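You operate a simulated robot arm through the tools that you are given. There is no shell and no other tool. Be economical: measure what you need, move in short steps, check, and stop when the job is done.

The job below is to be done with a simulated robot arm. You get a single attempt, and the scene is never put back.

Task
Stand both pots from the yoghurt maker in the brown carton and cover the maker again.
Fine: switch off first; a cell for each pot.

It is judged by the outcome, as a careful person would: the job done as asked, and still so three seconds after it is handed in. It fails if anything else is knocked over, pushed out of place, dropped, spilled or broken. Lids that push on must go on centred and level and be pressed home; caps that screw on are set level and turned clockwise until they are tight.

Robot
A 7-joint arm with a two-finger parallel gripper, fixed in place. Base frame: the origin is at the foot of the arm, x ahead of it, y to its left, z up; the work surface is at about z = 0.92. Readings come in m, rad, newtons and seconds.
With the tool pointing down near the work surface it reaches from about 0.28 to 0.68 m from the base axis. Its first joint turns from -1.152 to 1.152 rad. Payload 1.57 kg.
The TCP is the grasp point between the finger pads, 0.03 m short of the fingertips. In the tool frame z runs along the fingers and y along their closing line. The gripper opens to 0.11 m. The fingers are 0.024 m wide and 0.012 m thick; the gripper's body (0.048 by 0.112 m) begins 0.078 m behind the TCP.
Orientation is that of the tool frame in the base frame, as a unit quaternion [x, y, z, w]. With the fingers straight down and closing along the base's y, the tool's x points along the base's -x, its y along +y and its z along -z.

Tools
- The arm moves only by the tool play_rows. Its arguments are lists of equal length, an entry for each row: "slide": the shift along the tool's x, y, z in m, a list of three; "rotation": the turn, a rotation vector about the tool's x, y, z in rad, a list of three; "grip": the closure in counts, from 0 (fully open) to 255 (shut). In form: {"slide": [[tx, ty, tz], ...], "rotation": [[wx, wy, wz], ...], "grip": [grip, ...]}. A call has 1 to 10 rows; each row shifts and turns the commanded pose from where the row before left it, along the tool's axes as they then stand. A row lasts 0.2 s, in which the tool goes at most 0.05 m and 0.15 rad; a call with a longer step from one row to the next is refused whole, and so is a gripper value outside its range. Where a pose cannot be reached the arm comes as near as it can. A force on the tool above 40 N (or 10 N above the force at the start of the call, whichever is more), or a blocked arm, ends the call early, and 0.2 s more pass. Each finger travels about 0.108 m/s and halts on what it meets, pressing with about 37 N; the grip force reading is that of the motor and also rises with nothing between the fingers. The clock runs only during rows and for 0.2 s after the last one: add rows that do not move to give the fingers time. The reply holds the time, the measured pose of the TCP, the force on the tool along the base axes, the opening and the grip force, in the units named above and with some noise.
- Cameras (640 x 400 px; columns grow to the right, rows downward): "scene" is fixed at [0.1532, -0.3839, 1.4056]; the picture's right is [0.86, -0.51, 0.00], its down [-0.29, -0.49, -0.82] and it looks along [0.42, 0.70, -0.57] (base axes); focal length 313 px, centre (320, 200). "wrist" rides on the gripper at [0.07, 0.016, -0.141] in the tool frame; the picture's right is [-0.23, 0.97, 0.00], its down [-0.85, -0.20, -0.48] and it looks along [-0.47, -0.11, 0.88] (tool axes); focal length 222 px, centre (320, 200).
- grab_frame(camera): a new picture of that camera. The clock stands still meanwhile.
- probe_pixels(camera, pixels): for up to 12 pixels [column, row] of the newest picture of that camera ("zoom" is the newest enlarged one), the place [x, y, z] in the base frame of the surface seen there, good to about 0.002 m. The clock stands still meanwhile.
- enlarge(camera, box): a new picture of the part [left, top, right, bottom] of that camera's present view, enlarged. The clock stands still meanwhile.
- close_job(): hands the job in; it is judged then, once.

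Go step by step. Measure first, check grasps and placings, and put right what went wrong. The budget is 80 turns and 34 pictures, counting those below and the enlarged ones. Unless the task says otherwise, let go and move clear before handing in, and close with one line.

The tools are called after "Emit:" as a command line: name --argument value ..., lists and objects as JSON in quotes. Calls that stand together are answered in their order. play_rows: Moves the arm, as the interface text tells. Its arguments: {"type":"object","properties":{"slide":{"type":"array","items":{"type":"array","items":{"type":"number"}}},"rotation":{"type":"array","items":{"type":"array","items":{"type":"number"}}},"grip":{"type":"array","items":{"type":"number"}}},"required":["slide","rotation","grip"]} The other tools are called the same way: grab_frame (camera) takes a picture; probe_pixels (camera, pixels) gives the place of the surface under pixels of a picture; enlarge (camera, box) takes an enlarged picture of a part of a camera's view; close_job () hands the job in.

At the start:

```text
t: 0.0
tool_pos: [0.4866, 0.0473, 1.1823]
orientation: [0.001, 1.0, 0.0, -0.001]
contact_force: [-0.1, -0.2, 0.4]
width: 0.1101
grasp_force: 0.1
```

scene: 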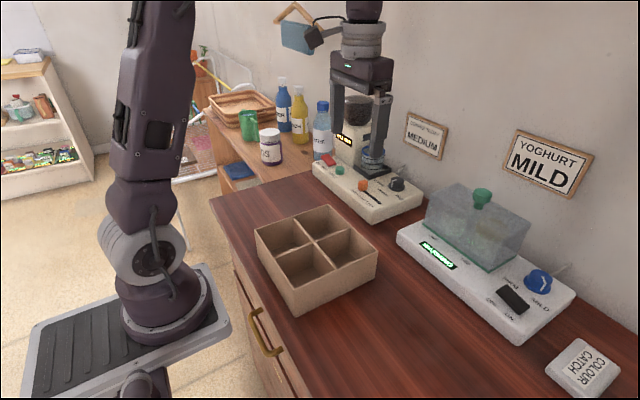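
wrist: 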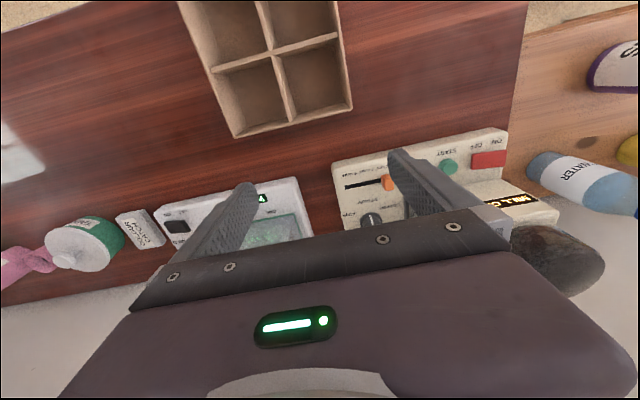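

The yoghurt maker is probably the white base at scene (490,260), with a clear cover and green knob, a dark rocker at (513,298) and a blue dial at (538,282). I'll look at it closely first.

Emit:
enlarge --camera "scene" --box '[390, 170, 630, 350]'

Emit:
enlarge --camera "scene" --box '[240, 100, 440, 320]'

```text
2.22 times, centred on (510, 260) of scene
```

zoom: 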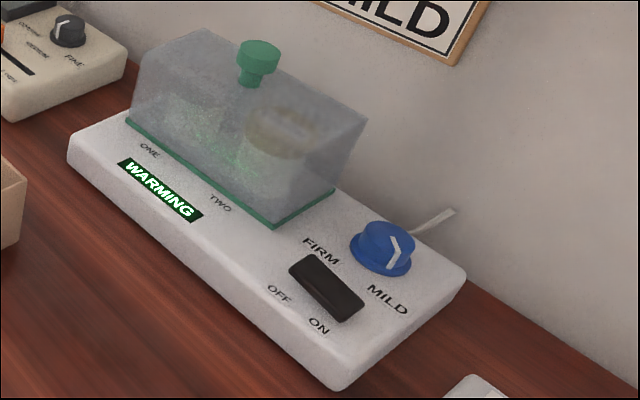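

```text
1.82 times, centred on (340, 210) of scene
```

zoom: 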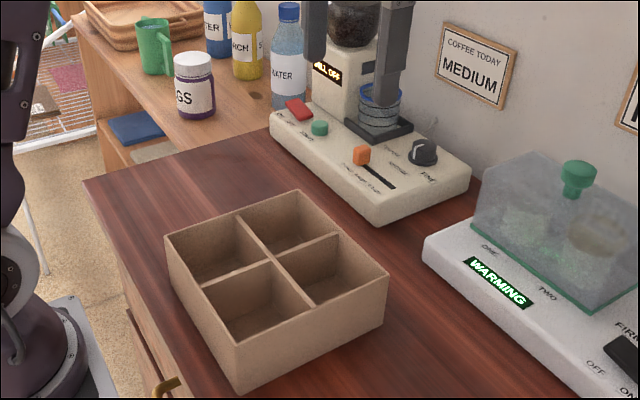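

The rocker runs OFF (left) to ON (right) and the display reads WARMING. I'll measure the key points.

Emit:
probe_pixels --camera "scene" --pixels '[[503, 291.5], [513, 299.5], [521, 309], [482, 190], [482, 196], [481, 208], [426, 226], [490, 270], [516, 255], [531, 222], [446, 187], [400, 238]]'

Emit:
probe_pixels --camera "scene" --pixels '[[256, 229], [321, 206], [376, 252], [296, 284], [315, 240], [280, 240], [322, 222], [345, 247], [302, 270], [519, 344], [574, 292], [376, 220]]'

```text
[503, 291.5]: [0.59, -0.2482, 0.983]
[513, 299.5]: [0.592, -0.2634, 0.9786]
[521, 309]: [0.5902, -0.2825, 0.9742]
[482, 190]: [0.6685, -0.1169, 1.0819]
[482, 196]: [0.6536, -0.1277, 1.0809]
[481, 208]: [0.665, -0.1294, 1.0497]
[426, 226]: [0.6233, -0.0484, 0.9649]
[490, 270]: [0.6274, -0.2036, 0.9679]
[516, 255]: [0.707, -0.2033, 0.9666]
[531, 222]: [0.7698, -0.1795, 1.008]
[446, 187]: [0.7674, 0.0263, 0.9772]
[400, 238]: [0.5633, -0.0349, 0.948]
```

```text
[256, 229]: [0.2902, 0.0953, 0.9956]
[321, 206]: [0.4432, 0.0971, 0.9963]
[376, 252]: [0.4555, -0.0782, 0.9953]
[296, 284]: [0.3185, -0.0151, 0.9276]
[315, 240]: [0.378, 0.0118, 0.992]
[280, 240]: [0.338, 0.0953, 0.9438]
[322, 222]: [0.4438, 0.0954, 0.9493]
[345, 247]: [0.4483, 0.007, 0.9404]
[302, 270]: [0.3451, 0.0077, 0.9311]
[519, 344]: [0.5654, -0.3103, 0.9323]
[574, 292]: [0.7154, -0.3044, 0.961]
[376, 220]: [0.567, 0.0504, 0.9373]
```

The OFF end of the rocker (0.590,-0.248) is raised to z≈0.983 and the ON end is down, so the maker is on. I'll close the fingers and hover over the OFF end.

Emit:
play_rows --slide '[[-0.0149, -0.0419, 0], [-0.0149, -0.0419, 0], [-0.0149, -0.0419, 0], [-0.0149, -0.0419, 0], [-0.0149, -0.0419, 0], [-0.0149, -0.0419, 0], [-0.0149, -0.0419, 0], [0, 0, 0.04], [0, 0, 0.04], [0, 0, 0.04]]' --rotation '[[0, 0, 0], [0, 0, 0], [0, 0, 0], [0, 0, 0], [0, 0, 0], [0, 0, 0], [0, 0, 0], [0, 0, 0], [0, 0, 0], [0, 0, 0]]' --grip '[255, 255, 255, 255, 255, 255, 255, 255, 255, 255]'

```text
t: 2.2
tool_pos: [0.5489, -0.2413, 1.0469]
orientation: [0.001, 1.0, 0.0, 0.0]
contact_force: [0.3, 0.5, 0.3]
width: 0.0
grasp_force: 21.3
out of reach, approached as far as the arm can: row 6, 7
```

The arm reports it fell short at height. I'll wait one row to see where it settles.

Emit:
play_rows --slide '[[0, 0, 0], [0, 0, 0]]' --rotation '[[0, 0, 0], [0, 0, 0]]' --grip '[255, 255]'

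Emit:
grab_frame --camera "wrist"

```text
t: 2.8
tool_pos: [0.5481, -0.2416, 1.0472]
orientation: [0.001, 1.0, 0.0, 0.001]
contact_force: [0.0, -0.2, 1.1]
width: 0.0002
grasp_force: 21.3
```

```text
29 pictures are left
```

wrist: 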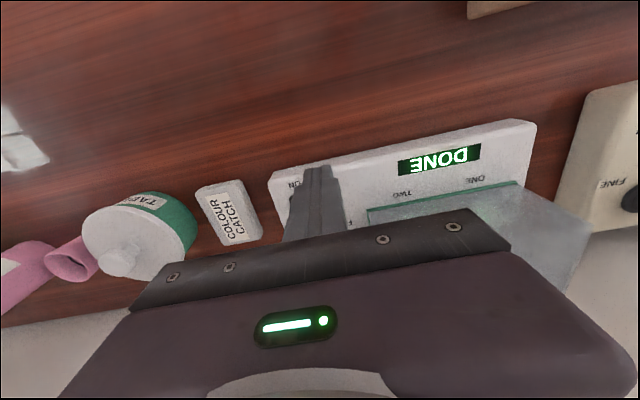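

The display now reads DONE, but the switch must still be turned off. The commanded pose was clamped, so I'll shift 4.3 cm ahead at this height.

Emit:
play_rows --slide '[[-0.022, -0.0025, 0.005], [-0.021, -0.0025, 0.005], [0, 0, 0]]' --rotation '[[0, 0, 0], [0, 0, 0], [0, 0, 0]]' --grip '[255, 255, 255]'

```text
t: 3.6
tool_pos: [0.5937, -0.2475, 1.0373]
orientation: [0.0, 1.0, 0.0, -0.001]
contact_force: [-0.9, -0.2, 0.1]
width: 0.0001
grasp_force: 21.3
```

I'm over the OFF end with the tip at z≈1.007. I'll press down in small steps.

Emit:
play_rows --slide '[[0, 0, 0.015], [0, 0, 0.007], [0, 0, 0.004], [0, 0, 0.003], [0, 0, 0.003], [0, 0, 0.003]]' --rotation '[[0, 0, 0], [0, 0, 0], [0, 0, 0], [0, 0, 0], [0, 0, 0], [0, 0, 0]]' --grip '[255, 255, 255, 255, 255, 255]'

Emit:
enlarge --camera "scene" --box '[430, 190, 590, 350]'

```text
t: 5.0
tool_pos: [0.5924, -0.2454, 1.006]
orientation: [0.001, 1.0, 0.001, 0.0]
contact_force: [-7.6, 5.7, 12.3]
width: 0.0
grasp_force: 21.2
stopped in row 6: the force on the tool passed its limit (the readings are from after the stop); the commanded pose is now the measured one
```

```text
2.50 times, centred on (510, 270) of scene
```

zoom: 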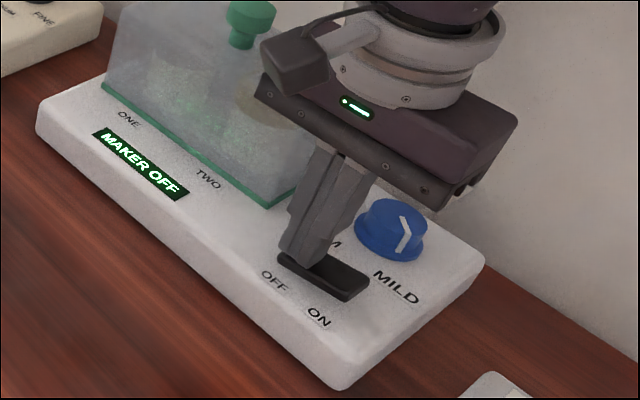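

The display now reads MAKER OFF. I'll lift and pull back, then measure the cover and knob.

Emit:
play_rows --slide '[[0, 0, -0.03], [0, 0, -0.03], [0.03, 0, -0.03], [0.04, 0, -0.03], [0.04, 0, -0.02], [0.04, 0, 0]]' --rotation '[[0, 0, 0], [0, 0, 0], [0, 0, 0], [0, 0, 0], [0, 0, 0], [0, 0, 0]]' --grip '[255, 255, 255, 150, 100, 100]'

Emit:
enlarge --camera "scene" --box '[415, 170, 545, 280]'

```text
t: 6.4
tool_pos: [0.4413, -0.2468, 1.1445]
orientation: [-0.001, 1.0, 0.0, 0.001]
contact_force: [0.0, 0.2, -0.1]
width: 0.0668
grasp_force: 0.1
```

```text
3.64 times, centred on (480, 225) of scene
```

zoom: 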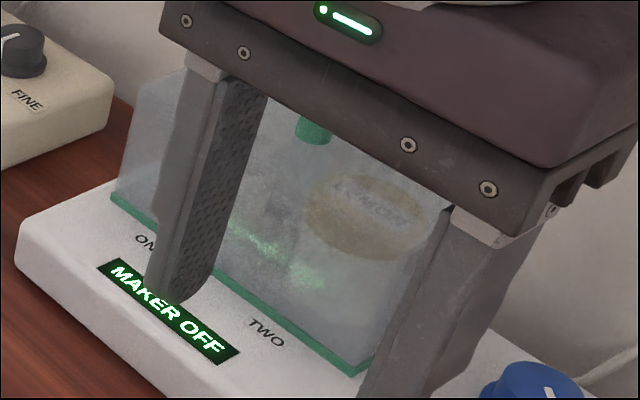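

The gripper blocks the view. I'll move left and tilt the tool outward at the same time, because the cover needs the extra reach.

Emit:
play_rows --slide '[[0, 0.04, 0], [0, 0.04, 0], [0, 0.04, 0], [0, 0.04, 0], [0, 0.04, 0], [0, 0, 0]]' --rotation '[[0, -0.12, 0], [0, -0.12, 0], [0, -0.12, 0], [0, -0.12, 0], [0, -0.12, 0], [0, 0, 0]]' --grip '[100, 100, 100, 100, 100, 100]'

Emit:
enlarge --camera "scene" --box '[415, 170, 545, 280]'

```text
t: 7.8
tool_pos: [0.4401, -0.045, 1.1433]
orientation: [0.0, 0.954, 0.001, 0.298]
contact_force: [0.4, -0.3, -0.2]
width: 0.0669
grasp_force: 0.2
```

```text
3.64 times, centred on (480, 225) of scene
```

zoom: 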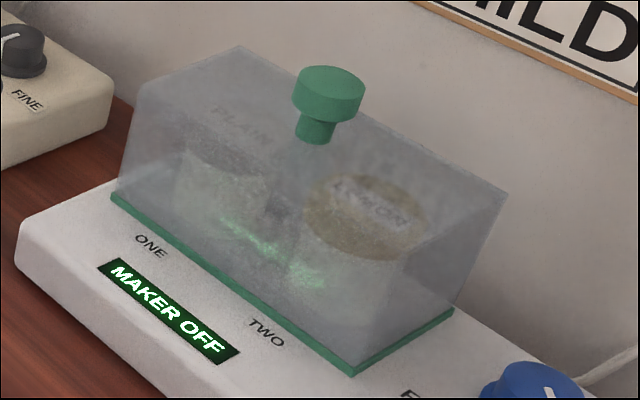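

Emit:
probe_pixels --camera "zoom" --pixels '[[332, 70], [332, 90], [298, 82], [361, 90], [332, 105], [317, 130], [125, 185], [349, 363], [447, 312], [240, 50], [502, 195], [372, 280]]'

Emit:
probe_pixels --camera "zoom" --pixels '[[113, 196], [352, 373], [452, 310], [380, 180], [150, 85], [400, 265], [302, 122], [336, 126], [300, 72], [335, 97], [318, 144], [250, 110]]'

```text
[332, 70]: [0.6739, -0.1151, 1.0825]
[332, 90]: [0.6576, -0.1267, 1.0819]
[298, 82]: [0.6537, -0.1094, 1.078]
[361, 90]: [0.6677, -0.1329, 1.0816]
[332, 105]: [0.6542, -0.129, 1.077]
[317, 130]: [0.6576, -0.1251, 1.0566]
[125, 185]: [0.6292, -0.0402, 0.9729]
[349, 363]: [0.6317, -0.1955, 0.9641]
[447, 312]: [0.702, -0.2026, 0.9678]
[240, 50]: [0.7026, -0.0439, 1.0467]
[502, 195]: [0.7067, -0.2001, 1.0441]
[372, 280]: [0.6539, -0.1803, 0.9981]
```

```text
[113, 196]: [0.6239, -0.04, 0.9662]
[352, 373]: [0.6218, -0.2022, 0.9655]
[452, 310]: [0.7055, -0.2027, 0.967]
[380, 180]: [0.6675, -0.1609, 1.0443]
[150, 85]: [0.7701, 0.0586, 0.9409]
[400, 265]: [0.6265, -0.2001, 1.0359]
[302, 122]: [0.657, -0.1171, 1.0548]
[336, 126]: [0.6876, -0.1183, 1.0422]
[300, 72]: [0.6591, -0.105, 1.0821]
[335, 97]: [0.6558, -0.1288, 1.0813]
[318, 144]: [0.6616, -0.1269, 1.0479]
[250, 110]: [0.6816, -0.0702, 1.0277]
```

The cover spans x 0.622–0.707 and y −0.203 to −0.040, with its top at z≈1.045. The knob is centred at (0.6645,−0.121) with its top at 1.082. I'll move above the knob at lift height, which also tests the reach.

Emit:
play_rows --slide '[[-0.0308, -0.0127, 0.0197], [-0.0308, -0.0127, 0.0197], [-0.0308, -0.0127, 0.0197], [-0.0308, -0.0127, 0.0197], [-0.0308, -0.0127, 0.0197], [-0.0308, -0.0127, 0.0197], [0, 0, 0]]' --rotation '[[0, 0, 0], [0, 0, 0], [0, 0, 0], [0, 0, 0], [0, 0, 0], [0, 0, 0], [0, 0, 0]]' --grip '[100, 100, 100, 100, 100, 100, 100]'

```text
t: 9.4
tool_pos: [0.6603, -0.123, 1.1537]
orientation: [-0.001, 0.955, 0.0, 0.297]
contact_force: [-0.2, 0.5, 0.1]
width: 0.0668
grasp_force: 0.1
```

The reach is fine at lift height. I'll descend straight to the knob in three steps.

Emit:
play_rows --slide '[[0.0145, 0.0005, 0.02], [0.0145, 0.0005, 0.02], [0.0125, 0.0005, 0.019], [0, 0, 0]]' --rotation '[[0, 0, 0], [0, 0, 0], [0, 0, 0], [0, 0, 0]]' --grip '[100, 100, 100, 100]'

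Emit:
enlarge --camera "scene" --box '[415, 150, 545, 260]'

```text
t: 10.4
tool_pos: [0.6599, -0.121, 1.0798]
orientation: [0.0, 0.955, 0.001, 0.298]
contact_force: [0.0, -0.3, 0.2]
width: 0.0665
grasp_force: 0.1
```

```text
3.64 times, centred on (480, 205) of scene
```

zoom: 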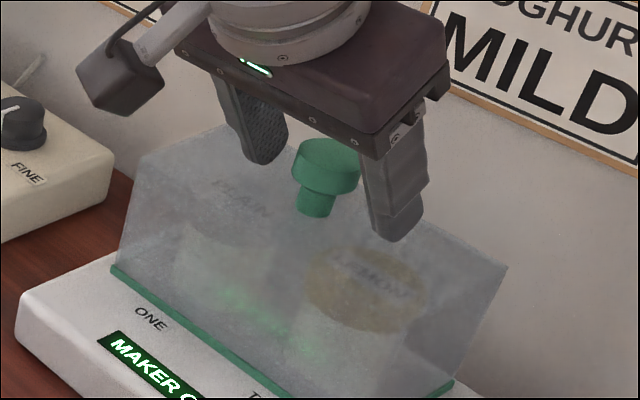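

The fingers straddle the knob, clear of the cover top. I'll close on it.

Emit:
play_rows --slide '[[0, 0, 0], [0, 0, 0], [0, 0, 0], [0, 0, 0]]' --rotation '[[0, 0, 0], [0, 0, 0], [0, 0, 0], [0, 0, 0]]' --grip '[160, 200, 230, 255]'

```text
t: 11.4
tool_pos: [0.6597, -0.1207, 1.0799]
orientation: [0.001, 0.955, 0.0, 0.297]
contact_force: [-0.3, 0.4, 0.4]
width: 0.0307
grasp_force: 36.8
```

I have the knob (width 0.031, 37 N). I'll lift straight up 9 cm.

Emit:
play_rows --slide '[[-0.0057, 0, -0.0083], [-0.0085, 0, -0.0124], [-0.0085, 0, -0.0124], [-0.0085, 0, -0.0124], [-0.0085, 0, -0.0124], [-0.0113, 0, -0.0165], [0, 0, 0]]' --rotation '[[0, 0, 0], [0, 0, 0], [0, 0, 0], [0, 0, 0], [0, 0, 0], [0, 0, 0], [0, 0, 0]]' --grip '[255, 255, 255, 255, 255, 255, 255]'

Emit:
grab_frame --camera "scene"

```text
t: 13.0
tool_pos: [0.6615, -0.1202, 1.1694]
orientation: [-0.001, 0.955, 0.001, 0.297]
contact_force: [-0.3, 0.0, -0.5]
width: 0.0309
grasp_force: 36.8
```

```text
24 pictures are left
```

scene: 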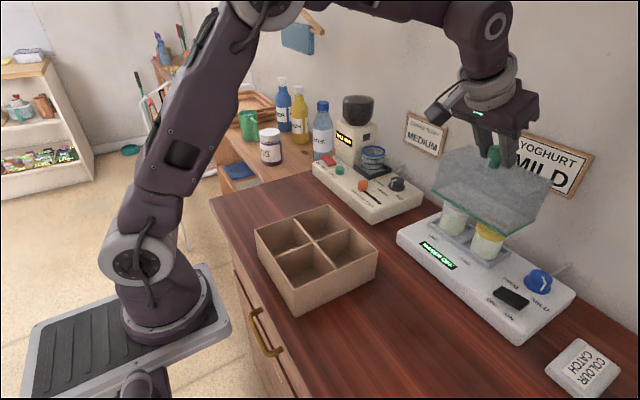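

The cover is off and two pots (white and yellow lids) are showing. I'll check the clearance between the cover's bottom and the pot tops.

Emit:
enlarge --camera "scene" --box '[420, 140, 560, 280]'

```text
2.86 times, centred on (490, 210) of scene
```

zoom: 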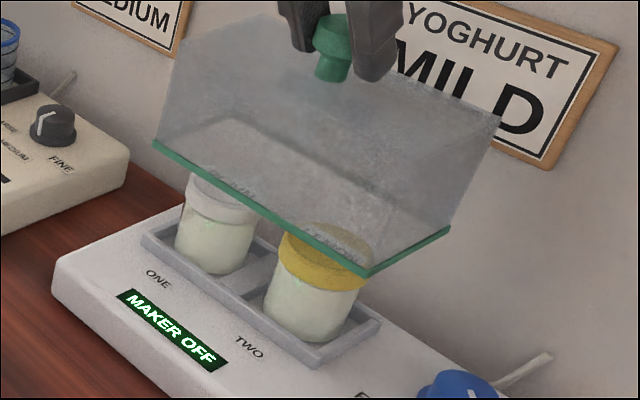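

Emit:
probe_pixels --camera "zoom" --pixels '[[156, 146], [366, 273], [446, 231], [205, 188], [195, 180], [316, 255], [300, 240], [215, 240], [310, 305], [262, 287], [215, 262], [303, 338]]'

```text
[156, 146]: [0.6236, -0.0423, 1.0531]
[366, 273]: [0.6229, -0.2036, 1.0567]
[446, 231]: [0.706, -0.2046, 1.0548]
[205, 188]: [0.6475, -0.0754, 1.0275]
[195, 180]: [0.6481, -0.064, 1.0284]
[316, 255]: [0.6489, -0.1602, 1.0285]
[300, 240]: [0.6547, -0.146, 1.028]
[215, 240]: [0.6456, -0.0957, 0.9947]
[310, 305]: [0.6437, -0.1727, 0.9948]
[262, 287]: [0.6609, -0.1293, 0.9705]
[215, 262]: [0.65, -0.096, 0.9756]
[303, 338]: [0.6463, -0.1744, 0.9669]
```

The cover is level with its bottom at z≈1.055, 26 mm above the pot lids. I'll carry it to the free table at about (0.43,−0.22).

Emit:
play_rows --slide '[[0.0239, -0.0125, -0.01635], [0.0239, -0.0125, -0.01635], [0.0239, -0.0125, -0.01635], [0.0239, -0.0125, -0.01635], [0.0239, -0.0125, -0.01635], [0.0239, -0.0125, -0.01635], [0.0239, -0.0125, -0.01635], [0.0239, -0.0125, -0.01635], [0, 0, 0]]' --rotation '[[0, 0, 0], [0, 0, 0], [0, 0, 0], [0, 0, 0], [0, 0, 0], [0, 0, 0], [0, 0, 0], [0, 0, 0], [0, 0, 0]]' --grip '[255, 255, 255, 255, 255, 255, 255, 255, 255]'

Emit:
grab_frame --camera "scene"

```text
t: 15.0
tool_pos: [0.4283, -0.2207, 1.1707]
orientation: [0.0, 0.955, 0.001, 0.298]
contact_force: [0.1, 0.0, -0.6]
width: 0.0308
grasp_force: 36.6
```

```text
22 pictures are left
```

scene: 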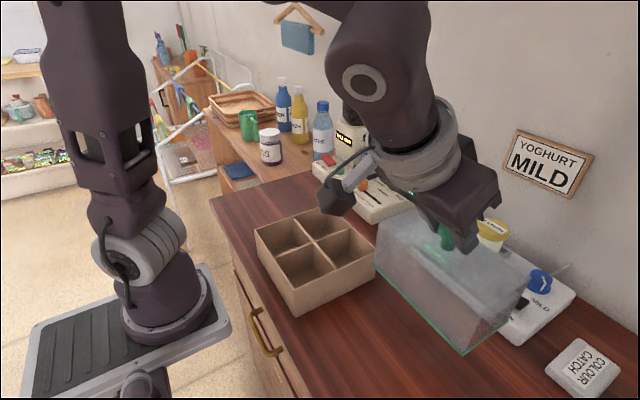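

The area below looks free. I'll check the table height there.

Emit:
probe_pixels --camera "scene" --pixels '[[400, 330], [430, 350], [480, 370], [375, 290]]'

Emit:
play_rows --slide '[[0.017, 0, 0.0247], [0.017, 0, 0.0247], [0.017, 0, 0.0247], [0.0113, 0, 0.0165], [0, 0, 0]]' --rotation '[[0, 0, 0], [0, 0, 0], [0, 0, 0], [0, 0, 0], [0, 0, 0]]' --grip '[255, 255, 255, 255, 255]'

```text
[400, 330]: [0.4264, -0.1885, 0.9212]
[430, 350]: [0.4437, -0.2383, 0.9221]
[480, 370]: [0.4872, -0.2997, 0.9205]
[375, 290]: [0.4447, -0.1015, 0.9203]
```

```text
t: 16.2
tool_pos: [0.4297, -0.2203, 1.0605]
orientation: [0.0, 0.955, 0.0, 0.297]
contact_force: [1.1, 0.3, -1.1]
width: 0.0307
grasp_force: 37.0
```

The table is at 0.921, so contact is expected at TCP z≈1.036. I'll lower gently.

Emit:
play_rows --slide '[[0.0068, 0, 0.0099], [0.0034, 0, 0.005], [0.0017, 0, 0.0025], [0.0014, 0, 0.002], [0.0008, 0, 0.0012], [0, 0, 0]]' --rotation '[[0, 0, 0], [0, 0, 0], [0, 0, 0], [0, 0, 0], [0, 0, 0], [0, 0, 0]]' --grip '[255, 255, 255, 255, 255, 255]'

```text
t: 17.6
tool_pos: [0.4301, -0.2207, 1.036]
orientation: [0.0, 0.954, -0.002, 0.3]
contact_force: [7.5, -6.6, 39.9]
width: 0.0309
grasp_force: 36.9
```

There is firm contact (about 40 N), so the cover is on the table. I'll ease up a hair, open, and retreat along the tool axis.

Emit:
play_rows --slide '[[-0.0006, 0, -0.0008], [0, 0, 0], [0, 0, 0], [0, 0, 0], [-0.017, 0, -0.0247], [-0.0226, 0, -0.033], [-0.0226, 0, -0.033], [0, 0, 0]]' --rotation '[[0, 0, 0], [0, 0, 0], [0, 0, 0], [0, 0, 0], [0, 0, 0], [0, 0, 0], [0, 0, 0], [0, 0, 0]]' --grip '[255, 150, 100, 100, 100, 100, 100, 100]'

Emit:
grab_frame --camera "scene"

```text
t: 19.4
tool_pos: [0.4277, -0.2202, 1.1468]
orientation: [0.0, 0.955, 0.001, 0.298]
contact_force: [0.0, 0.5, 1.3]
width: 0.067
grasp_force: 0.2
```

```text
21 pictures are left
```

scene: 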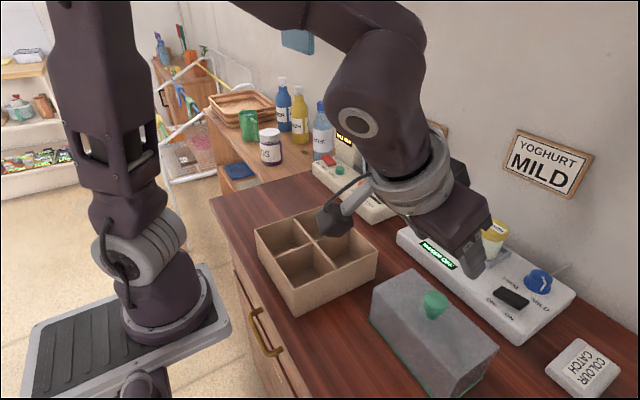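

The cover stands upright on the table. I'll move left and get a clear look at the pots.

Emit:
play_rows --slide '[[0, 0.04, -0.005], [0, 0.045, -0.005], [0, 0.045, 0], [0, 0.045, 0], [0, 0.03, 0], [0, 0, 0]]' --rotation '[[0, 0, 0], [0, 0, 0], [0, 0, 0], [0, 0, 0], [0, 0, 0], [0, 0, 0]]' --grip '[40, 0, 0, 0, 0, 0]'

Emit:
enlarge --camera "scene" --box '[420, 180, 550, 290]'

```text
t: 20.8
tool_pos: [0.4241, -0.0159, 1.1524]
orientation: [0.0, 0.955, 0.0, 0.297]
contact_force: [0.3, 0.1, 0.2]
width: 0.1098
grasp_force: 0.0
```

```text
3.64 times, centred on (485, 235) of scene
```

zoom: 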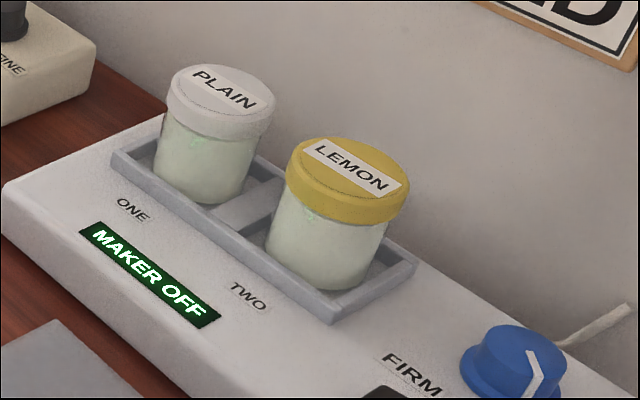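

Emit:
probe_pixels --camera "zoom" --pixels '[[190, 70], [172, 82], [222, 90], [262, 112], [215, 132], [215, 108], [310, 146], [291, 160], [347, 167], [398, 190], [346, 218], [346, 195]]'

Emit:
probe_pixels --camera "zoom" --pixels '[[200, 165], [325, 250], [210, 195], [320, 285], [115, 160], [330, 312], [405, 265], [245, 68], [275, 95], [382, 146], [408, 185], [295, 145]]'

```text
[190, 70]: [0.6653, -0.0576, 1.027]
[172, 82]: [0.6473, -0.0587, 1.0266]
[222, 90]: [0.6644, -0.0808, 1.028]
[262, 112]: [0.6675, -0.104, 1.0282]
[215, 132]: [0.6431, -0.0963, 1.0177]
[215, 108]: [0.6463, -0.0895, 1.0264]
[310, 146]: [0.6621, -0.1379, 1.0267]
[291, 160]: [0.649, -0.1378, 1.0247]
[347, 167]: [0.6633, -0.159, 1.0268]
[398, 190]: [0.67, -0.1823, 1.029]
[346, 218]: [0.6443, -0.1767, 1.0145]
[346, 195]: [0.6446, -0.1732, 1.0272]
```

```text
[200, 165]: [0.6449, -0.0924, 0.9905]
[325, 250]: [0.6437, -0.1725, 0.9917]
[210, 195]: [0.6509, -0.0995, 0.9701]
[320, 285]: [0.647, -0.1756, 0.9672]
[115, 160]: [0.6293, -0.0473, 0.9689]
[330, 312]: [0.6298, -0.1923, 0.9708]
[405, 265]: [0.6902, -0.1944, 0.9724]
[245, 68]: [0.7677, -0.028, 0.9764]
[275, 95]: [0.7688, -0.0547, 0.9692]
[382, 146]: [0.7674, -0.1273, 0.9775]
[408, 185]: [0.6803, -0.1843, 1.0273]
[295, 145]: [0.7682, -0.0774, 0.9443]
```

The pots are centred at about (0.663,−0.081) and (0.663,−0.162), with 0.052 m lids from z 1.012 to 1.028. I'll turn the tool upright and move in front of PLAIN, then view the carton and the reach.

Emit:
play_rows --slide '[[0, 0, 0], [0, 0, 0], [0, 0, 0], [0, 0, 0], [0, 0, 0], [-0.036, -0.013, 0.01], [-0.036, -0.013, 0.01], [-0.036, -0.013, 0.01], [-0.036, -0.013, 0.01], [-0.036, -0.013, 0.01]]' --rotation '[[0, 0.121, 0], [0, 0.121, 0], [0, 0.121, 0], [0, 0.121, 0], [0, 0.121, 0], [0, 0, 0], [0, 0, 0], [0, 0, 0], [0, 0, 0], [0, 0, 0]]' --grip '[90, 93, 93, 93, 93, 93, 93, 93, 93, 93]'

Emit:
enlarge --camera "scene" --box '[240, 190, 400, 330]'

```text
t: 23.0
tool_pos: [0.6026, -0.0814, 1.102]
orientation: [0.0, 1.0, 0.0, 0.0]
contact_force: [0.8, -0.2, 0.0]
width: 0.07
grasp_force: 0.0
```

```text
2.86 times, centred on (320, 260) of scene
```

zoom: 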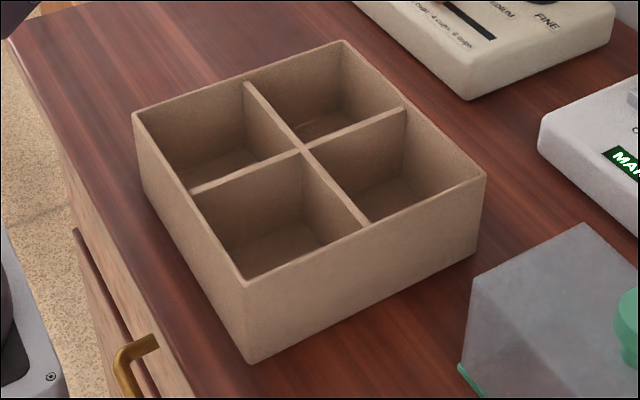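

Emit:
probe_pixels --camera "zoom" --pixels '[[134, 113], [341, 42], [484, 177], [247, 285], [302, 151], [245, 82], [405, 108], [191, 190], [365, 226], [380, 190], [310, 128], [265, 240]]'

```text
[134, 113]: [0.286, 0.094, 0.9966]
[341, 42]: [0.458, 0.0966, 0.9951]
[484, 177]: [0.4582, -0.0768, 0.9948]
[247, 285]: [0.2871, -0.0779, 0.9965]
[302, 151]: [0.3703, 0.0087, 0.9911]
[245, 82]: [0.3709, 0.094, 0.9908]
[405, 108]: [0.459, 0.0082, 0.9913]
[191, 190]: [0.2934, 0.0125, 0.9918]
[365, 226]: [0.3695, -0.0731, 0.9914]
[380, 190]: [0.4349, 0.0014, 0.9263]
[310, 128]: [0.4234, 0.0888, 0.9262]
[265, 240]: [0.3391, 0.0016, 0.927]
```

The carton cells are about 0.081 m wide. The far ones are centred at (0.4145,0.052) and (0.4145,−0.034), with the floor at 0.9265. Now I'll see whether the upright tool reaches over PLAIN.

Emit:
play_rows --slide '[[-0.03, 0, 0.012], [-0.03, 0, 0.012], [0, 0, 0]]' --rotation '[[0, 0, 0], [0, 0, 0], [0, 0, 0]]' --grip '[93, 93, 93]'

Emit:
enlarge --camera "scene" --box '[400, 150, 560, 290]'

```text
t: 23.8
tool_pos: [0.6519, -0.0757, 1.077]
orientation: [-0.012, 1.0, -0.002, -0.015]
contact_force: [-0.1, 0.4, -0.2]
width: 0.0696
grasp_force: 0.0
out of reach, approached as far as the arm can: row 2
```

```text
2.86 times, centred on (480, 220) of scene
```

zoom: 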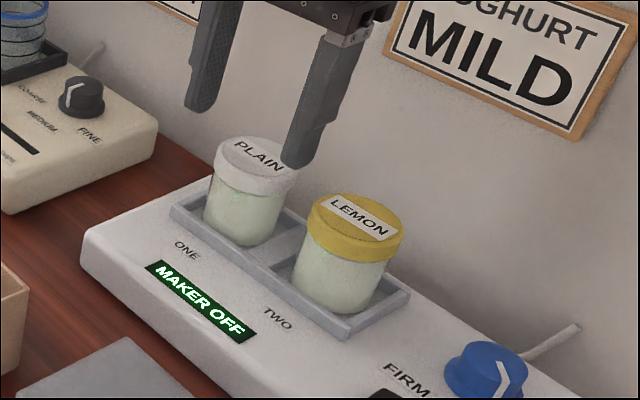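

The upright tool falls short by about 1 cm. I'll back off slightly and tilt about 0.3 rad outward, correcting the small orientation error too.

Emit:
play_rows --slide '[[0.012, -0.003, -0.005], [0, 0, 0], [0, 0, 0], [0, 0, 0]]' --rotation '[[-0.004, -0.03, 0.024], [0, -0.15, 0], [0, -0.15, 0], [0, 0, 0]]' --grip '[93, 93, 93, 93]'

```text
t: 24.8
tool_pos: [0.6497, -0.084, 1.0852]
orientation: [0.012, 0.986, 0.001, 0.163]
contact_force: [1.0, -0.5, -0.1]
width: 0.0699
grasp_force: 0.0
```

I over-corrected the yaw by 0.024 rad. I'll fix that, line up on PLAIN in y, then descend halfway and check.

Emit:
play_rows --slide '[[-0.006, 0.003, 0.002], [0, 0, 0], [0.0048, 0, 0.0142], [0, 0, 0]]' --rotation '[[0.004, 0, -0.024], [0, 0, 0], [0, 0, 0], [0, 0, 0]]' --grip '[93, 93, 93, 93]'

Emit:
grab_frame --camera "wrist"

```text
t: 25.8
tool_pos: [0.657, -0.0818, 1.0701]
orientation: [0.0, 0.987, -0.003, 0.163]
contact_force: [0.4, -0.4, -1.5]
width: 0.0697
grasp_force: 0.2
```

```text
17 pictures are left
```

wrist: 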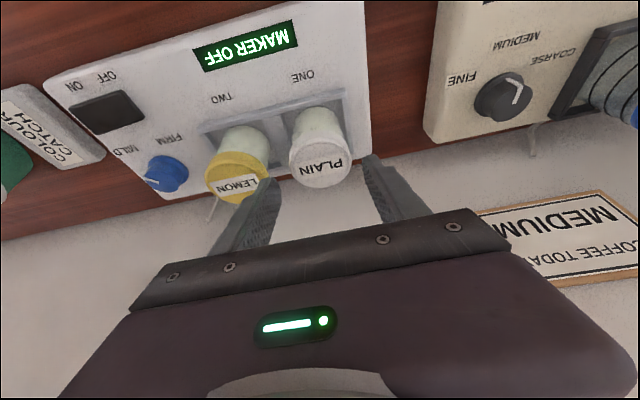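

Numerically the fingers straddle PLAIN. I'll confirm the lid positions from this view.

Emit:
probe_pixels --camera "wrist" --pixels '[[292, 172], [347, 168], [320, 172], [324, 185], [318, 160], [209, 178], [262, 176], [237, 183], [265, 190], [376, 165]]'

```text
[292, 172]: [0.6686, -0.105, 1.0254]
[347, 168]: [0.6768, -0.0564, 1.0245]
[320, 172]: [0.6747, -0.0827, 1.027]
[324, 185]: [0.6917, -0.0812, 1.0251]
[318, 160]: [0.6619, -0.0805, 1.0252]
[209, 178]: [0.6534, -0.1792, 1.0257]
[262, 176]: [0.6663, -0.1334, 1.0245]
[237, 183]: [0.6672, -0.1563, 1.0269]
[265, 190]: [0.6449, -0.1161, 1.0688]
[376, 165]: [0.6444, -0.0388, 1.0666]
```

PLAIN's lid is centred at about (0.665,−0.0805), as planned. I'll descend 3 cm and close.

Emit:
play_rows --slide '[[0.0048, 0.001, 0.0142], [0.0048, 0, 0.0142], [0, 0, 0], [0, 0, 0], [0, 0, 0], [0, 0, 0], [0, 0, 0]]' --rotation '[[0, 0, 0], [0, 0, 0], [0, 0, 0], [0, 0, 0], [0, 0, 0], [0, 0, 0], [0, 0, 0]]' --grip '[93, 93, 93, 120, 150, 200, 200]'

Emit:
enlarge --camera "scene" --box '[400, 150, 560, 290]'

```text
t: 27.4
tool_pos: [0.6566, -0.0814, 1.0405]
orientation: [0.001, 0.987, -0.004, 0.163]
contact_force: [0.2, -0.7, -0.3]
width: 0.0549
grasp_force: 36.9
```

```text
2.86 times, centred on (480, 220) of scene
```

zoom: 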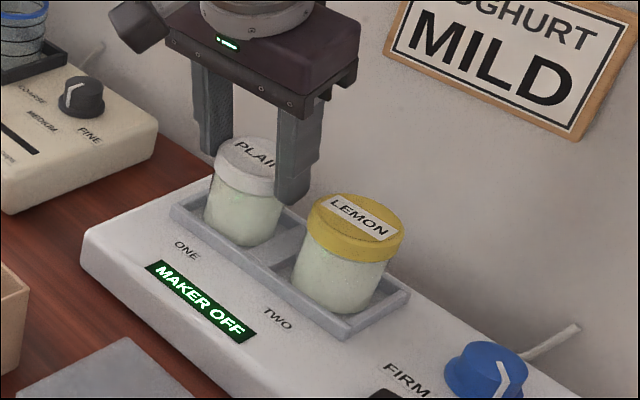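

I have the lid (width 0.055). I'll lift 3 cm slowly and check that the pot comes with it.

Emit:
play_rows --slide '[[-0.0016, 0, -0.0047], [-0.0016, 0, -0.0047], [-0.0032, 0, -0.0095], [-0.0032, 0, -0.0095], [0, 0, 0]]' --rotation '[[0, 0, 0], [0, 0, 0], [0, 0, 0], [0, 0, 0], [0, 0, 0]]' --grip '[200, 200, 200, 200, 200]'

Emit:
enlarge --camera "scene" --box '[400, 150, 560, 290]'

```text
t: 28.6
tool_pos: [0.6561, -0.0791, 1.071]
orientation: [0.0, 0.987, -0.003, 0.163]
contact_force: [-1.5, -0.4, -2.4]
width: 0.0549
grasp_force: 36.8
```

```text
2.86 times, centred on (480, 220) of scene
```

zoom: 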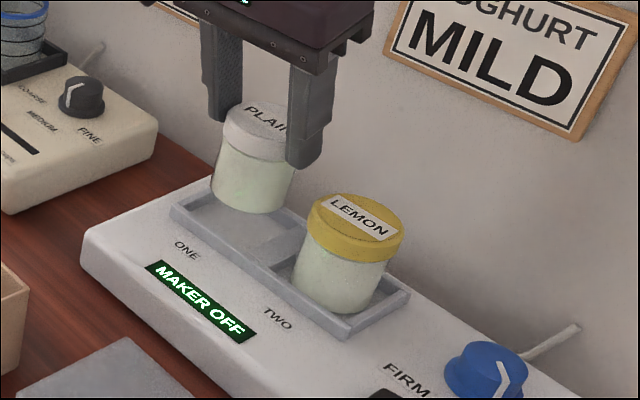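

The pot lifts with its lid, held level. I'll measure its bottom for the placing height.

Emit:
probe_pixels --camera "zoom" --pixels '[[245, 211], [230, 206], [220, 200], [245, 120], [245, 180], [245, 155], [230, 235]]'

Emit:
play_rows --slide '[[0.0284, 0, -0.0096], [0.025, 0, -0.02], [0.025, 0.005, -0.03], [0.03, 0.01, -0.03], [0.035, 0.02, -0.013], [0.035, 0.02, -0.013], [0.035, 0.02, -0.013], [0, 0, 0]]' --rotation '[[0, 0, 0], [0, 0, 0], [0, 0, 0], [0, 0, 0], [0, 0, 0], [0, 0, 0], [0, 0, 0], [0, 0, 0]]' --grip '[200, 200, 200, 200, 200, 200, 200, 200]'

```text
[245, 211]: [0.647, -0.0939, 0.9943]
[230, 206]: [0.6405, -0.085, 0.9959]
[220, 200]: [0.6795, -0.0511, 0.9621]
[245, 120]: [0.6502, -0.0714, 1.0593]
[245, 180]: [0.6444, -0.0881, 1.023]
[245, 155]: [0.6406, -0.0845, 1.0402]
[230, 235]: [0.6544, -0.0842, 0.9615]
```

```text
t: 30.4
tool_pos: [0.4124, -0.002, 1.1222]
orientation: [0.0, 0.987, -0.004, 0.163]
contact_force: [0.9, -0.8, -3.2]
width: 0.0549
grasp_force: 37.0
```

Pot bottom is about TCP−0.0785, so it should touch the carton floor at TCP z≈1.005. Next I'll yaw 45° about the vertical so the fingers lie on the cell's diagonal.

Emit:
play_rows --slide '[[0, 0, 0], [0, 0, 0], [0, 0, 0], [0, 0, 0], [0, 0, 0], [0, 0, 0], [0, 0, 0]]' --rotation '[[-0.042, 0, -0.124], [-0.042, 0, -0.124], [-0.042, 0, -0.124], [-0.042, 0, -0.124], [-0.042, 0, -0.124], [-0.042, 0, -0.124], [0, 0, 0]]' --grip '[200, 200, 200, 200, 200, 200, 200]'

Emit:
grab_frame --camera "scene"

```text
t: 32.0
tool_pos: [0.4127, -0.0031, 1.1225]
orientation: [-0.378, 0.912, 0.058, 0.15]
contact_force: [0.3, 1.0, -1.7]
width: 0.055
grasp_force: 37.6
```

```text
14 pictures are left
```

scene: 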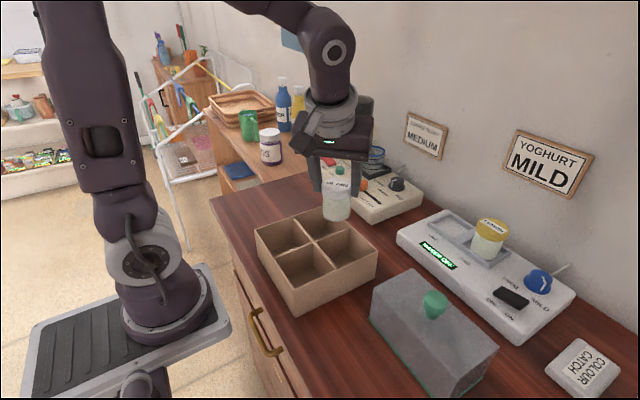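

The tool is turned 45°. I'll move over the far-left cell and lower to just above the rim.

Emit:
play_rows --slide '[[-0.0153, 0.0184, 0.005], [-0.0153, 0.0183, 0.005], [0.0095, 0, 0.0285], [0, 0, 0], [0, 0, 0]]' --rotation '[[0, 0, 0], [0, 0, 0], [0, 0, 0], [0, 0, 0], [0, 0, 0]]' --grip '[200, 200, 200, 200, 200]'

Emit:
enlarge --camera "scene" --box '[260, 140, 400, 280]'

```text
t: 33.2
tool_pos: [0.4113, 0.0436, 1.0919]
orientation: [-0.377, 0.912, 0.059, 0.15]
contact_force: [0.0, -0.1, -1.4]
width: 0.055
grasp_force: 36.7
```

```text
2.86 times, centred on (330, 210) of scene
```

zoom: 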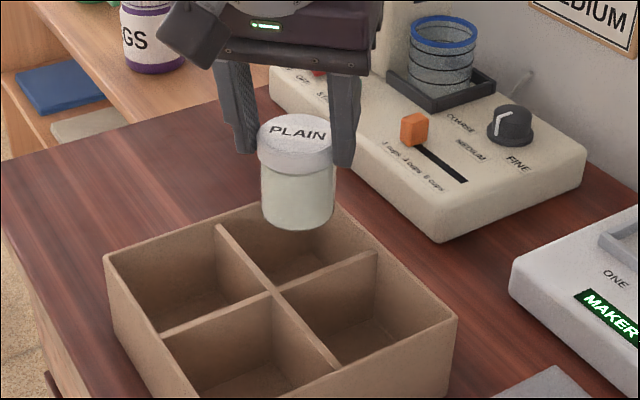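

Emit:
probe_pixels --camera "zoom" --pixels '[[295, 118], [295, 158], [262, 140], [328, 150], [266, 200], [298, 200], [331, 200], [298, 228], [297, 172], [295, 145]]'

```text
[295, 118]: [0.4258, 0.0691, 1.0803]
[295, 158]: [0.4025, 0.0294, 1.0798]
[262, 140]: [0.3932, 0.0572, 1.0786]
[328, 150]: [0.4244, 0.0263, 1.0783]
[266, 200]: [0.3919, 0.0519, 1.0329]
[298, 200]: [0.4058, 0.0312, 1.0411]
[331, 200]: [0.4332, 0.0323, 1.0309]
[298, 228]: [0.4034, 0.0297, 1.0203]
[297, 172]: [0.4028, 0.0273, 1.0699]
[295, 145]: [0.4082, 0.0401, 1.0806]
```

The pot is level and centred at (0.4163,0.050). I'll nudge it 2.7 mm to the cell centre and descend to just above the floor.

Emit:
play_rows --slide '[[0, 0.0027, 0], [0.0068, 0, 0.0202], [0.0068, 0, 0.0202], [0.0068, 0, 0.0202], [0.0042, 0, 0.0126], [0, 0, 0]]' --rotation '[[0, 0, 0], [0, 0, 0], [0, 0, 0], [0, 0, 0], [0, 0, 0], [0, 0, 0]]' --grip '[200, 200, 200, 200, 200, 200]'

```text
t: 34.6
tool_pos: [0.4091, 0.0445, 1.016]
orientation: [-0.377, 0.912, 0.059, 0.15]
contact_force: [0.2, 0.1, -2.4]
width: 0.055
grasp_force: 37.4
```

There is no contact so far. I'll creep the last centimetre down to the floor.

Emit:
play_rows --slide '[[0.0021, 0, 0.0062], [0.001, 0, 0.0029], [0.0007, 0, 0.0019], [0, 0, 0]]' --rotation '[[0, 0, 0], [0, 0, 0], [0, 0, 0], [0, 0, 0]]' --grip '[200, 200, 200, 200]'

```text
t: 35.6
tool_pos: [0.4103, 0.0446, 1.0063]
orientation: [-0.377, 0.912, 0.058, 0.151]
contact_force: [-0.8, -1.5, 25.4]
width: 0.0553
grasp_force: 36.6
```

The pot is seated on the floor (25 N). I'll open only to 63 mm because the cell is tight, then rise vertically.

Emit:
play_rows --slide '[[-0.0003, 0, -0.0008], [0, 0, 0], [0, 0, 0], [-0.0034, 0, -0.0101], [-0.0068, 0, -0.0202], [-0.0102, 0, -0.0303], [-0.0102, 0, -0.0303], [0, 0, 0]]' --rotation '[[0, 0, 0], [0, 0, 0], [0, 0, 0], [0, 0, 0], [0, 0, 0], [0, 0, 0], [0, 0, 0], [0, 0, 0]]' --grip '[150, 109, 109, 109, 109, 109, 109, 93]'

Emit:
enlarge --camera "scene" --box '[240, 140, 400, 310]'

```text
t: 37.4
tool_pos: [0.4081, 0.0448, 1.1006]
orientation: [-0.378, 0.912, 0.059, 0.149]
contact_force: [-0.4, -0.1, -0.2]
width: 0.0701
grasp_force: 0.1
```

```text
2.35 times, centred on (320, 225) of scene
```

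zoom: 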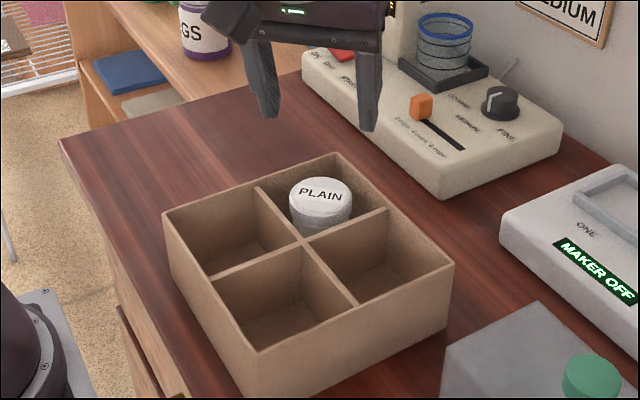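

PLAIN stands upright in its cell. I'll undo the yaw, then start toward LEMON.

Emit:
play_rows --slide '[[0, 0, 0], [0, 0, 0], [0, 0, 0], [0, 0, 0], [0, 0, 0], [0, 0, 0], [0, -0.045, 0], [0, -0.045, 0], [0, -0.045, 0], [0, 0, 0]]' --rotation '[[0.042, 0, 0.124], [0.042, 0, 0.124], [0.042, 0, 0.124], [0.042, 0, 0.124], [0.042, 0, 0.124], [0.042, 0, 0.124], [0, 0, 0], [0, 0, 0], [0, 0, 0], [0, 0, 0]]' --grip '[93, 93, 93, 93, 93, 93, 93, 93, 93, 93]'

```text
t: 39.6
tool_pos: [0.4053, -0.09, 1.1016]
orientation: [0.0, 0.987, -0.004, 0.163]
contact_force: [0.3, 0.7, -0.5]
width: 0.0701
grasp_force: 0.0
```

Next I'll move over LEMON at z≈1.084, above its lid.

Emit:
play_rows --slide '[[-0.0333, -0.0101, 0.014], [-0.0333, -0.0101, 0.014], [-0.0333, -0.0101, 0.014], [-0.0333, -0.0101, 0.014], [-0.0333, -0.0101, 0.014], [-0.0333, -0.0101, 0.014], [-0.0333, -0.0104, 0.014], [0, 0, 0]]' --rotation '[[0, 0, 0], [0, 0, 0], [0, 0, 0], [0, 0, 0], [0, 0, 0], [0, 0, 0], [0, 0, 0], [0, 0, 0]]' --grip '[93, 93, 93, 93, 93, 93, 93, 93]'

Emit:
grab_frame --camera "wrist"

```text
t: 41.4
tool_pos: [0.6598, -0.1605, 1.0825]
orientation: [0.0, 0.987, -0.004, 0.163]
contact_force: [-0.1, -0.5, 0.5]
width: 0.0699
grasp_force: 0.1
```

```text
11 pictures are left
```

wrist: 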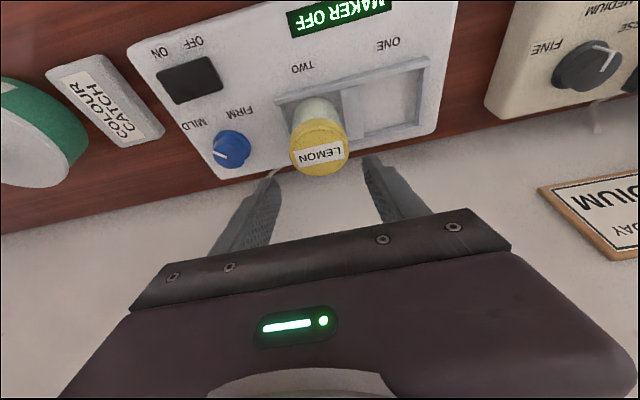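

Emit:
probe_pixels --camera "wrist" --pixels '[[291, 155], [346, 148], [320, 155], [324, 172], [318, 130]]'

```text
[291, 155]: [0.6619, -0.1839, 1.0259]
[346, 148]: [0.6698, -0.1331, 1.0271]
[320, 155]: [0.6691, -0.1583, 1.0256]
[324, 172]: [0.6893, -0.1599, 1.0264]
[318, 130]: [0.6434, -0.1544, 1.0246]
```

LEMON is centred at about (0.665,−0.159). I'll descend, close, and check the grip.

Emit:
play_rows --slide '[[0.0054, 0.0015, 0.0129], [0.0054, 0, 0.013], [0.0054, 0, 0.013], [0, 0, 0], [0, 0, 0], [0, 0, 0], [0, 0, 0], [0, 0, 0]]' --rotation '[[0, 0, 0], [0, 0, 0], [0, 0, 0], [0, 0, 0], [0, 0, 0], [0, 0, 0], [0, 0, 0], [0, 0, 0]]' --grip '[93, 93, 93, 93, 120, 150, 200, 200]'

```text
t: 43.2
tool_pos: [0.6569, -0.159, 1.0417]
orientation: [0.001, 0.987, -0.004, 0.163]
contact_force: [0.7, 0.2, -1.3]
width: 0.0548
grasp_force: 37.1
```

LEMON is gripped (0.055 m). I'll lift it 3 cm, then bring it back toward the carton, keeping clear of the parked cover.

Emit:
play_rows --slide '[[-0.0016, 0, -0.0047], [-0.0032, 0, -0.0095], [-0.0048, 0, -0.0142], [0.0284, 0.005, -0.0096], [0.025, 0.01, -0.02], [0.025, 0.015, -0.03], [0.03, 0.02, -0.03], [0.035, 0.015, -0.013], [0.035, 0.01, -0.013], [0.035, 0, -0.013]]' --rotation '[[0, 0, 0], [0, 0, 0], [0, 0, 0], [0, 0, 0], [0, 0, 0], [0, 0, 0], [0, 0, 0], [0, 0, 0], [0, 0, 0], [0, 0, 0]]' --grip '[200, 200, 200, 200, 200, 200, 200, 200, 200, 200]'

```text
t: 45.4
tool_pos: [0.4126, -0.0838, 1.122]
orientation: [0.001, 0.987, -0.004, 0.163]
contact_force: [1.1, -0.2, -3.3]
width: 0.0548
grasp_force: 37.5
```

Next I'll yaw 45°, move over the far-right cell, and lower to just above the rim.

Emit:
play_rows --slide '[[0, 0, 0], [0, 0, 0], [0, 0, 0], [0, 0, 0], [0, 0, 0], [0, 0, 0], [-0.0136, 0.0164, 0.0044], [-0.0136, 0.0164, 0.0044], [0.0095, 0, 0.0285], [0, 0, 0]]' --rotation '[[-0.042, 0, -0.124], [-0.042, 0, -0.124], [-0.042, 0, -0.124], [-0.042, 0, -0.124], [-0.042, 0, -0.124], [-0.042, 0, -0.124], [0, 0, 0], [0, 0, 0], [0, 0, 0], [0, 0, 0]]' --grip '[200, 200, 200, 200, 200, 200, 200, 200, 200, 200]'

Emit:
enlarge --camera "scene" --box '[270, 150, 410, 290]'

```text
t: 47.6
tool_pos: [0.4126, -0.0383, 1.0945]
orientation: [-0.378, 0.912, 0.059, 0.149]
contact_force: [0.8, -0.3, -2.5]
width: 0.0547
grasp_force: 37.0
```

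```text
2.86 times, centred on (340, 220) of scene
```

zoom: 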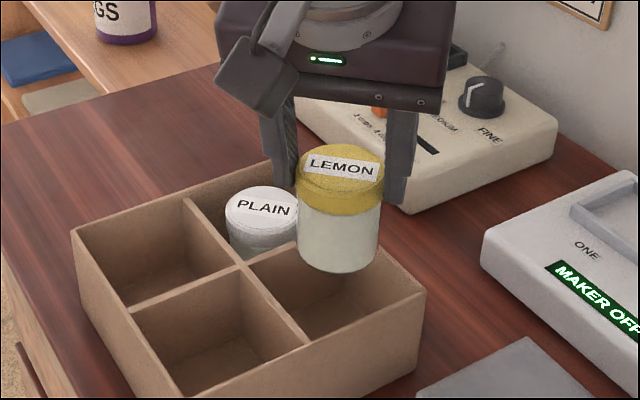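

Emit:
probe_pixels --camera "zoom" --pixels '[[338, 205], [338, 148], [338, 195], [340, 240], [340, 268], [302, 178], [379, 188]]'

```text
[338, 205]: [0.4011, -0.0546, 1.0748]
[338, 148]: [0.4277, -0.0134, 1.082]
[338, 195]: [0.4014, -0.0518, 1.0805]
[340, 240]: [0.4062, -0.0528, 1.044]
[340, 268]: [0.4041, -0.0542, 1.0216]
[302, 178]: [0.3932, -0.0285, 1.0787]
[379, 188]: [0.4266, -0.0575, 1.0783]
```

LEMON is level and centred to within about 2 mm. I'll make a small nudge and descend to just above the floor.

Emit:
play_rows --slide '[[0.0017, 0.0004, 0], [0.0068, 0, 0.0202], [0.0068, 0, 0.0202], [0.0068, 0, 0.0202], [0.0046, 0, 0.0136], [0, 0, 0]]' --rotation '[[0, 0, 0], [0, 0, 0], [0, 0, 0], [0, 0, 0], [0, 0, 0], [0, 0, 0]]' --grip '[200, 200, 200, 200, 200, 200]'

```text
t: 49.0
tool_pos: [0.4099, -0.0419, 1.0159]
orientation: [-0.377, 0.912, 0.059, 0.149]
contact_force: [-0.6, -0.4, -2.3]
width: 0.0548
grasp_force: 36.7
```

Emit:
play_rows --slide '[[0.0019, 0, 0.0055], [0.0008, 0, 0.0025], [0.0005, 0, 0.0014], [0, 0, 0]]' --rotation '[[0, 0, 0], [0, 0, 0], [0, 0, 0], [0, 0, 0]]' --grip '[200, 200, 200, 200]'

```text
t: 50.0
tool_pos: [0.4114, -0.0424, 1.0066]
orientation: [-0.378, 0.912, 0.06, 0.151]
contact_force: [-0.9, -2.0, 20.4]
width: 0.0552
grasp_force: 36.6
```

The pot is seated (20 N). I'll release to 63 mm and rise.

Emit:
play_rows --slide '[[-0.0003, 0, -0.0008], [0, 0, 0], [0, 0, 0], [-0.0034, 0, -0.0101], [-0.0068, 0, -0.0202], [-0.0102, 0, -0.0303], [-0.0136, 0, -0.0404], [0, 0, 0]]' --rotation '[[0, 0, 0], [0, 0, 0], [0, 0, 0], [0, 0, 0], [0, 0, 0], [0, 0, 0], [0, 0, 0], [0, 0, 0]]' --grip '[150, 109, 109, 109, 109, 109, 109, 100]'

Emit:
grab_frame --camera "scene"

```text
t: 51.8
tool_pos: [0.4096, -0.0403, 1.1124]
orientation: [-0.377, 0.912, 0.059, 0.15]
contact_force: [0.8, -0.5, -0.5]
width: 0.0665
grasp_force: 0.0
```

```text
9 pictures are left
```

scene: 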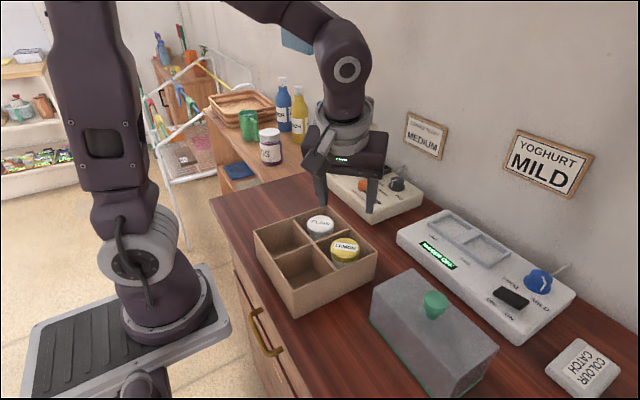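

Both pots are in their cells. I'll measure the parked cover before regripping it.

Emit:
probe_pixels --camera "scene" --pixels '[[434, 293], [434, 302], [424, 299], [445, 299], [372, 322], [448, 396], [494, 352], [412, 270], [434, 314]]'

Emit:
play_rows --slide '[[0, 0, 0], [0, 0, 0], [0, 0, 0], [0, 0, 0], [0, 0, 0], [0, 0, 0], [0, 0, 0], [0, 0, 0], [0, 0, 0]]' --rotation '[[0.042, 0, 0.124], [0.042, 0, 0.124], [0.042, 0, 0.124], [0.042, 0, 0.124], [0.042, 0, 0.124], [0.042, 0, 0.124], [0, -0.139, 0], [0, -0.139, 0], [0, 0, 0]]' --grip '[100, 100, 100, 100, 100, 100, 100, 100, 100]'

```text
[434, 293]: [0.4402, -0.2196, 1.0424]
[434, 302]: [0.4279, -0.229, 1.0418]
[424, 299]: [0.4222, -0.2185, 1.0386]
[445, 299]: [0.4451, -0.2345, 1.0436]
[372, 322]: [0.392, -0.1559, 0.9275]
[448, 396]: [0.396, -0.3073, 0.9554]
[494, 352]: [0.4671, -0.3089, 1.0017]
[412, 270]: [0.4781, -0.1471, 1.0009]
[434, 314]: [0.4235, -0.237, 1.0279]
```

```text
t: 53.8
tool_pos: [0.409, -0.0405, 1.1139]
orientation: [0.0, 0.954, -0.004, 0.299]
contact_force: [-0.1, 0.2, -0.3]
width: 0.0668
grasp_force: 0.1
```

The cover may have shifted slightly in y, so I'll look closer.

Emit:
enlarge --camera "scene" --box '[360, 255, 510, 400]'

```text
2.76 times, centred on (435, 328) of scene
```

zoom: 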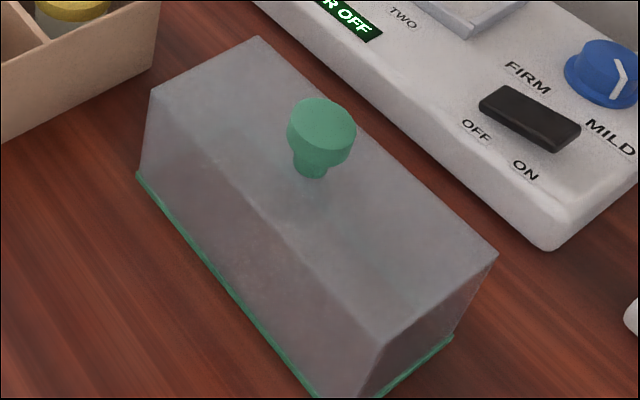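

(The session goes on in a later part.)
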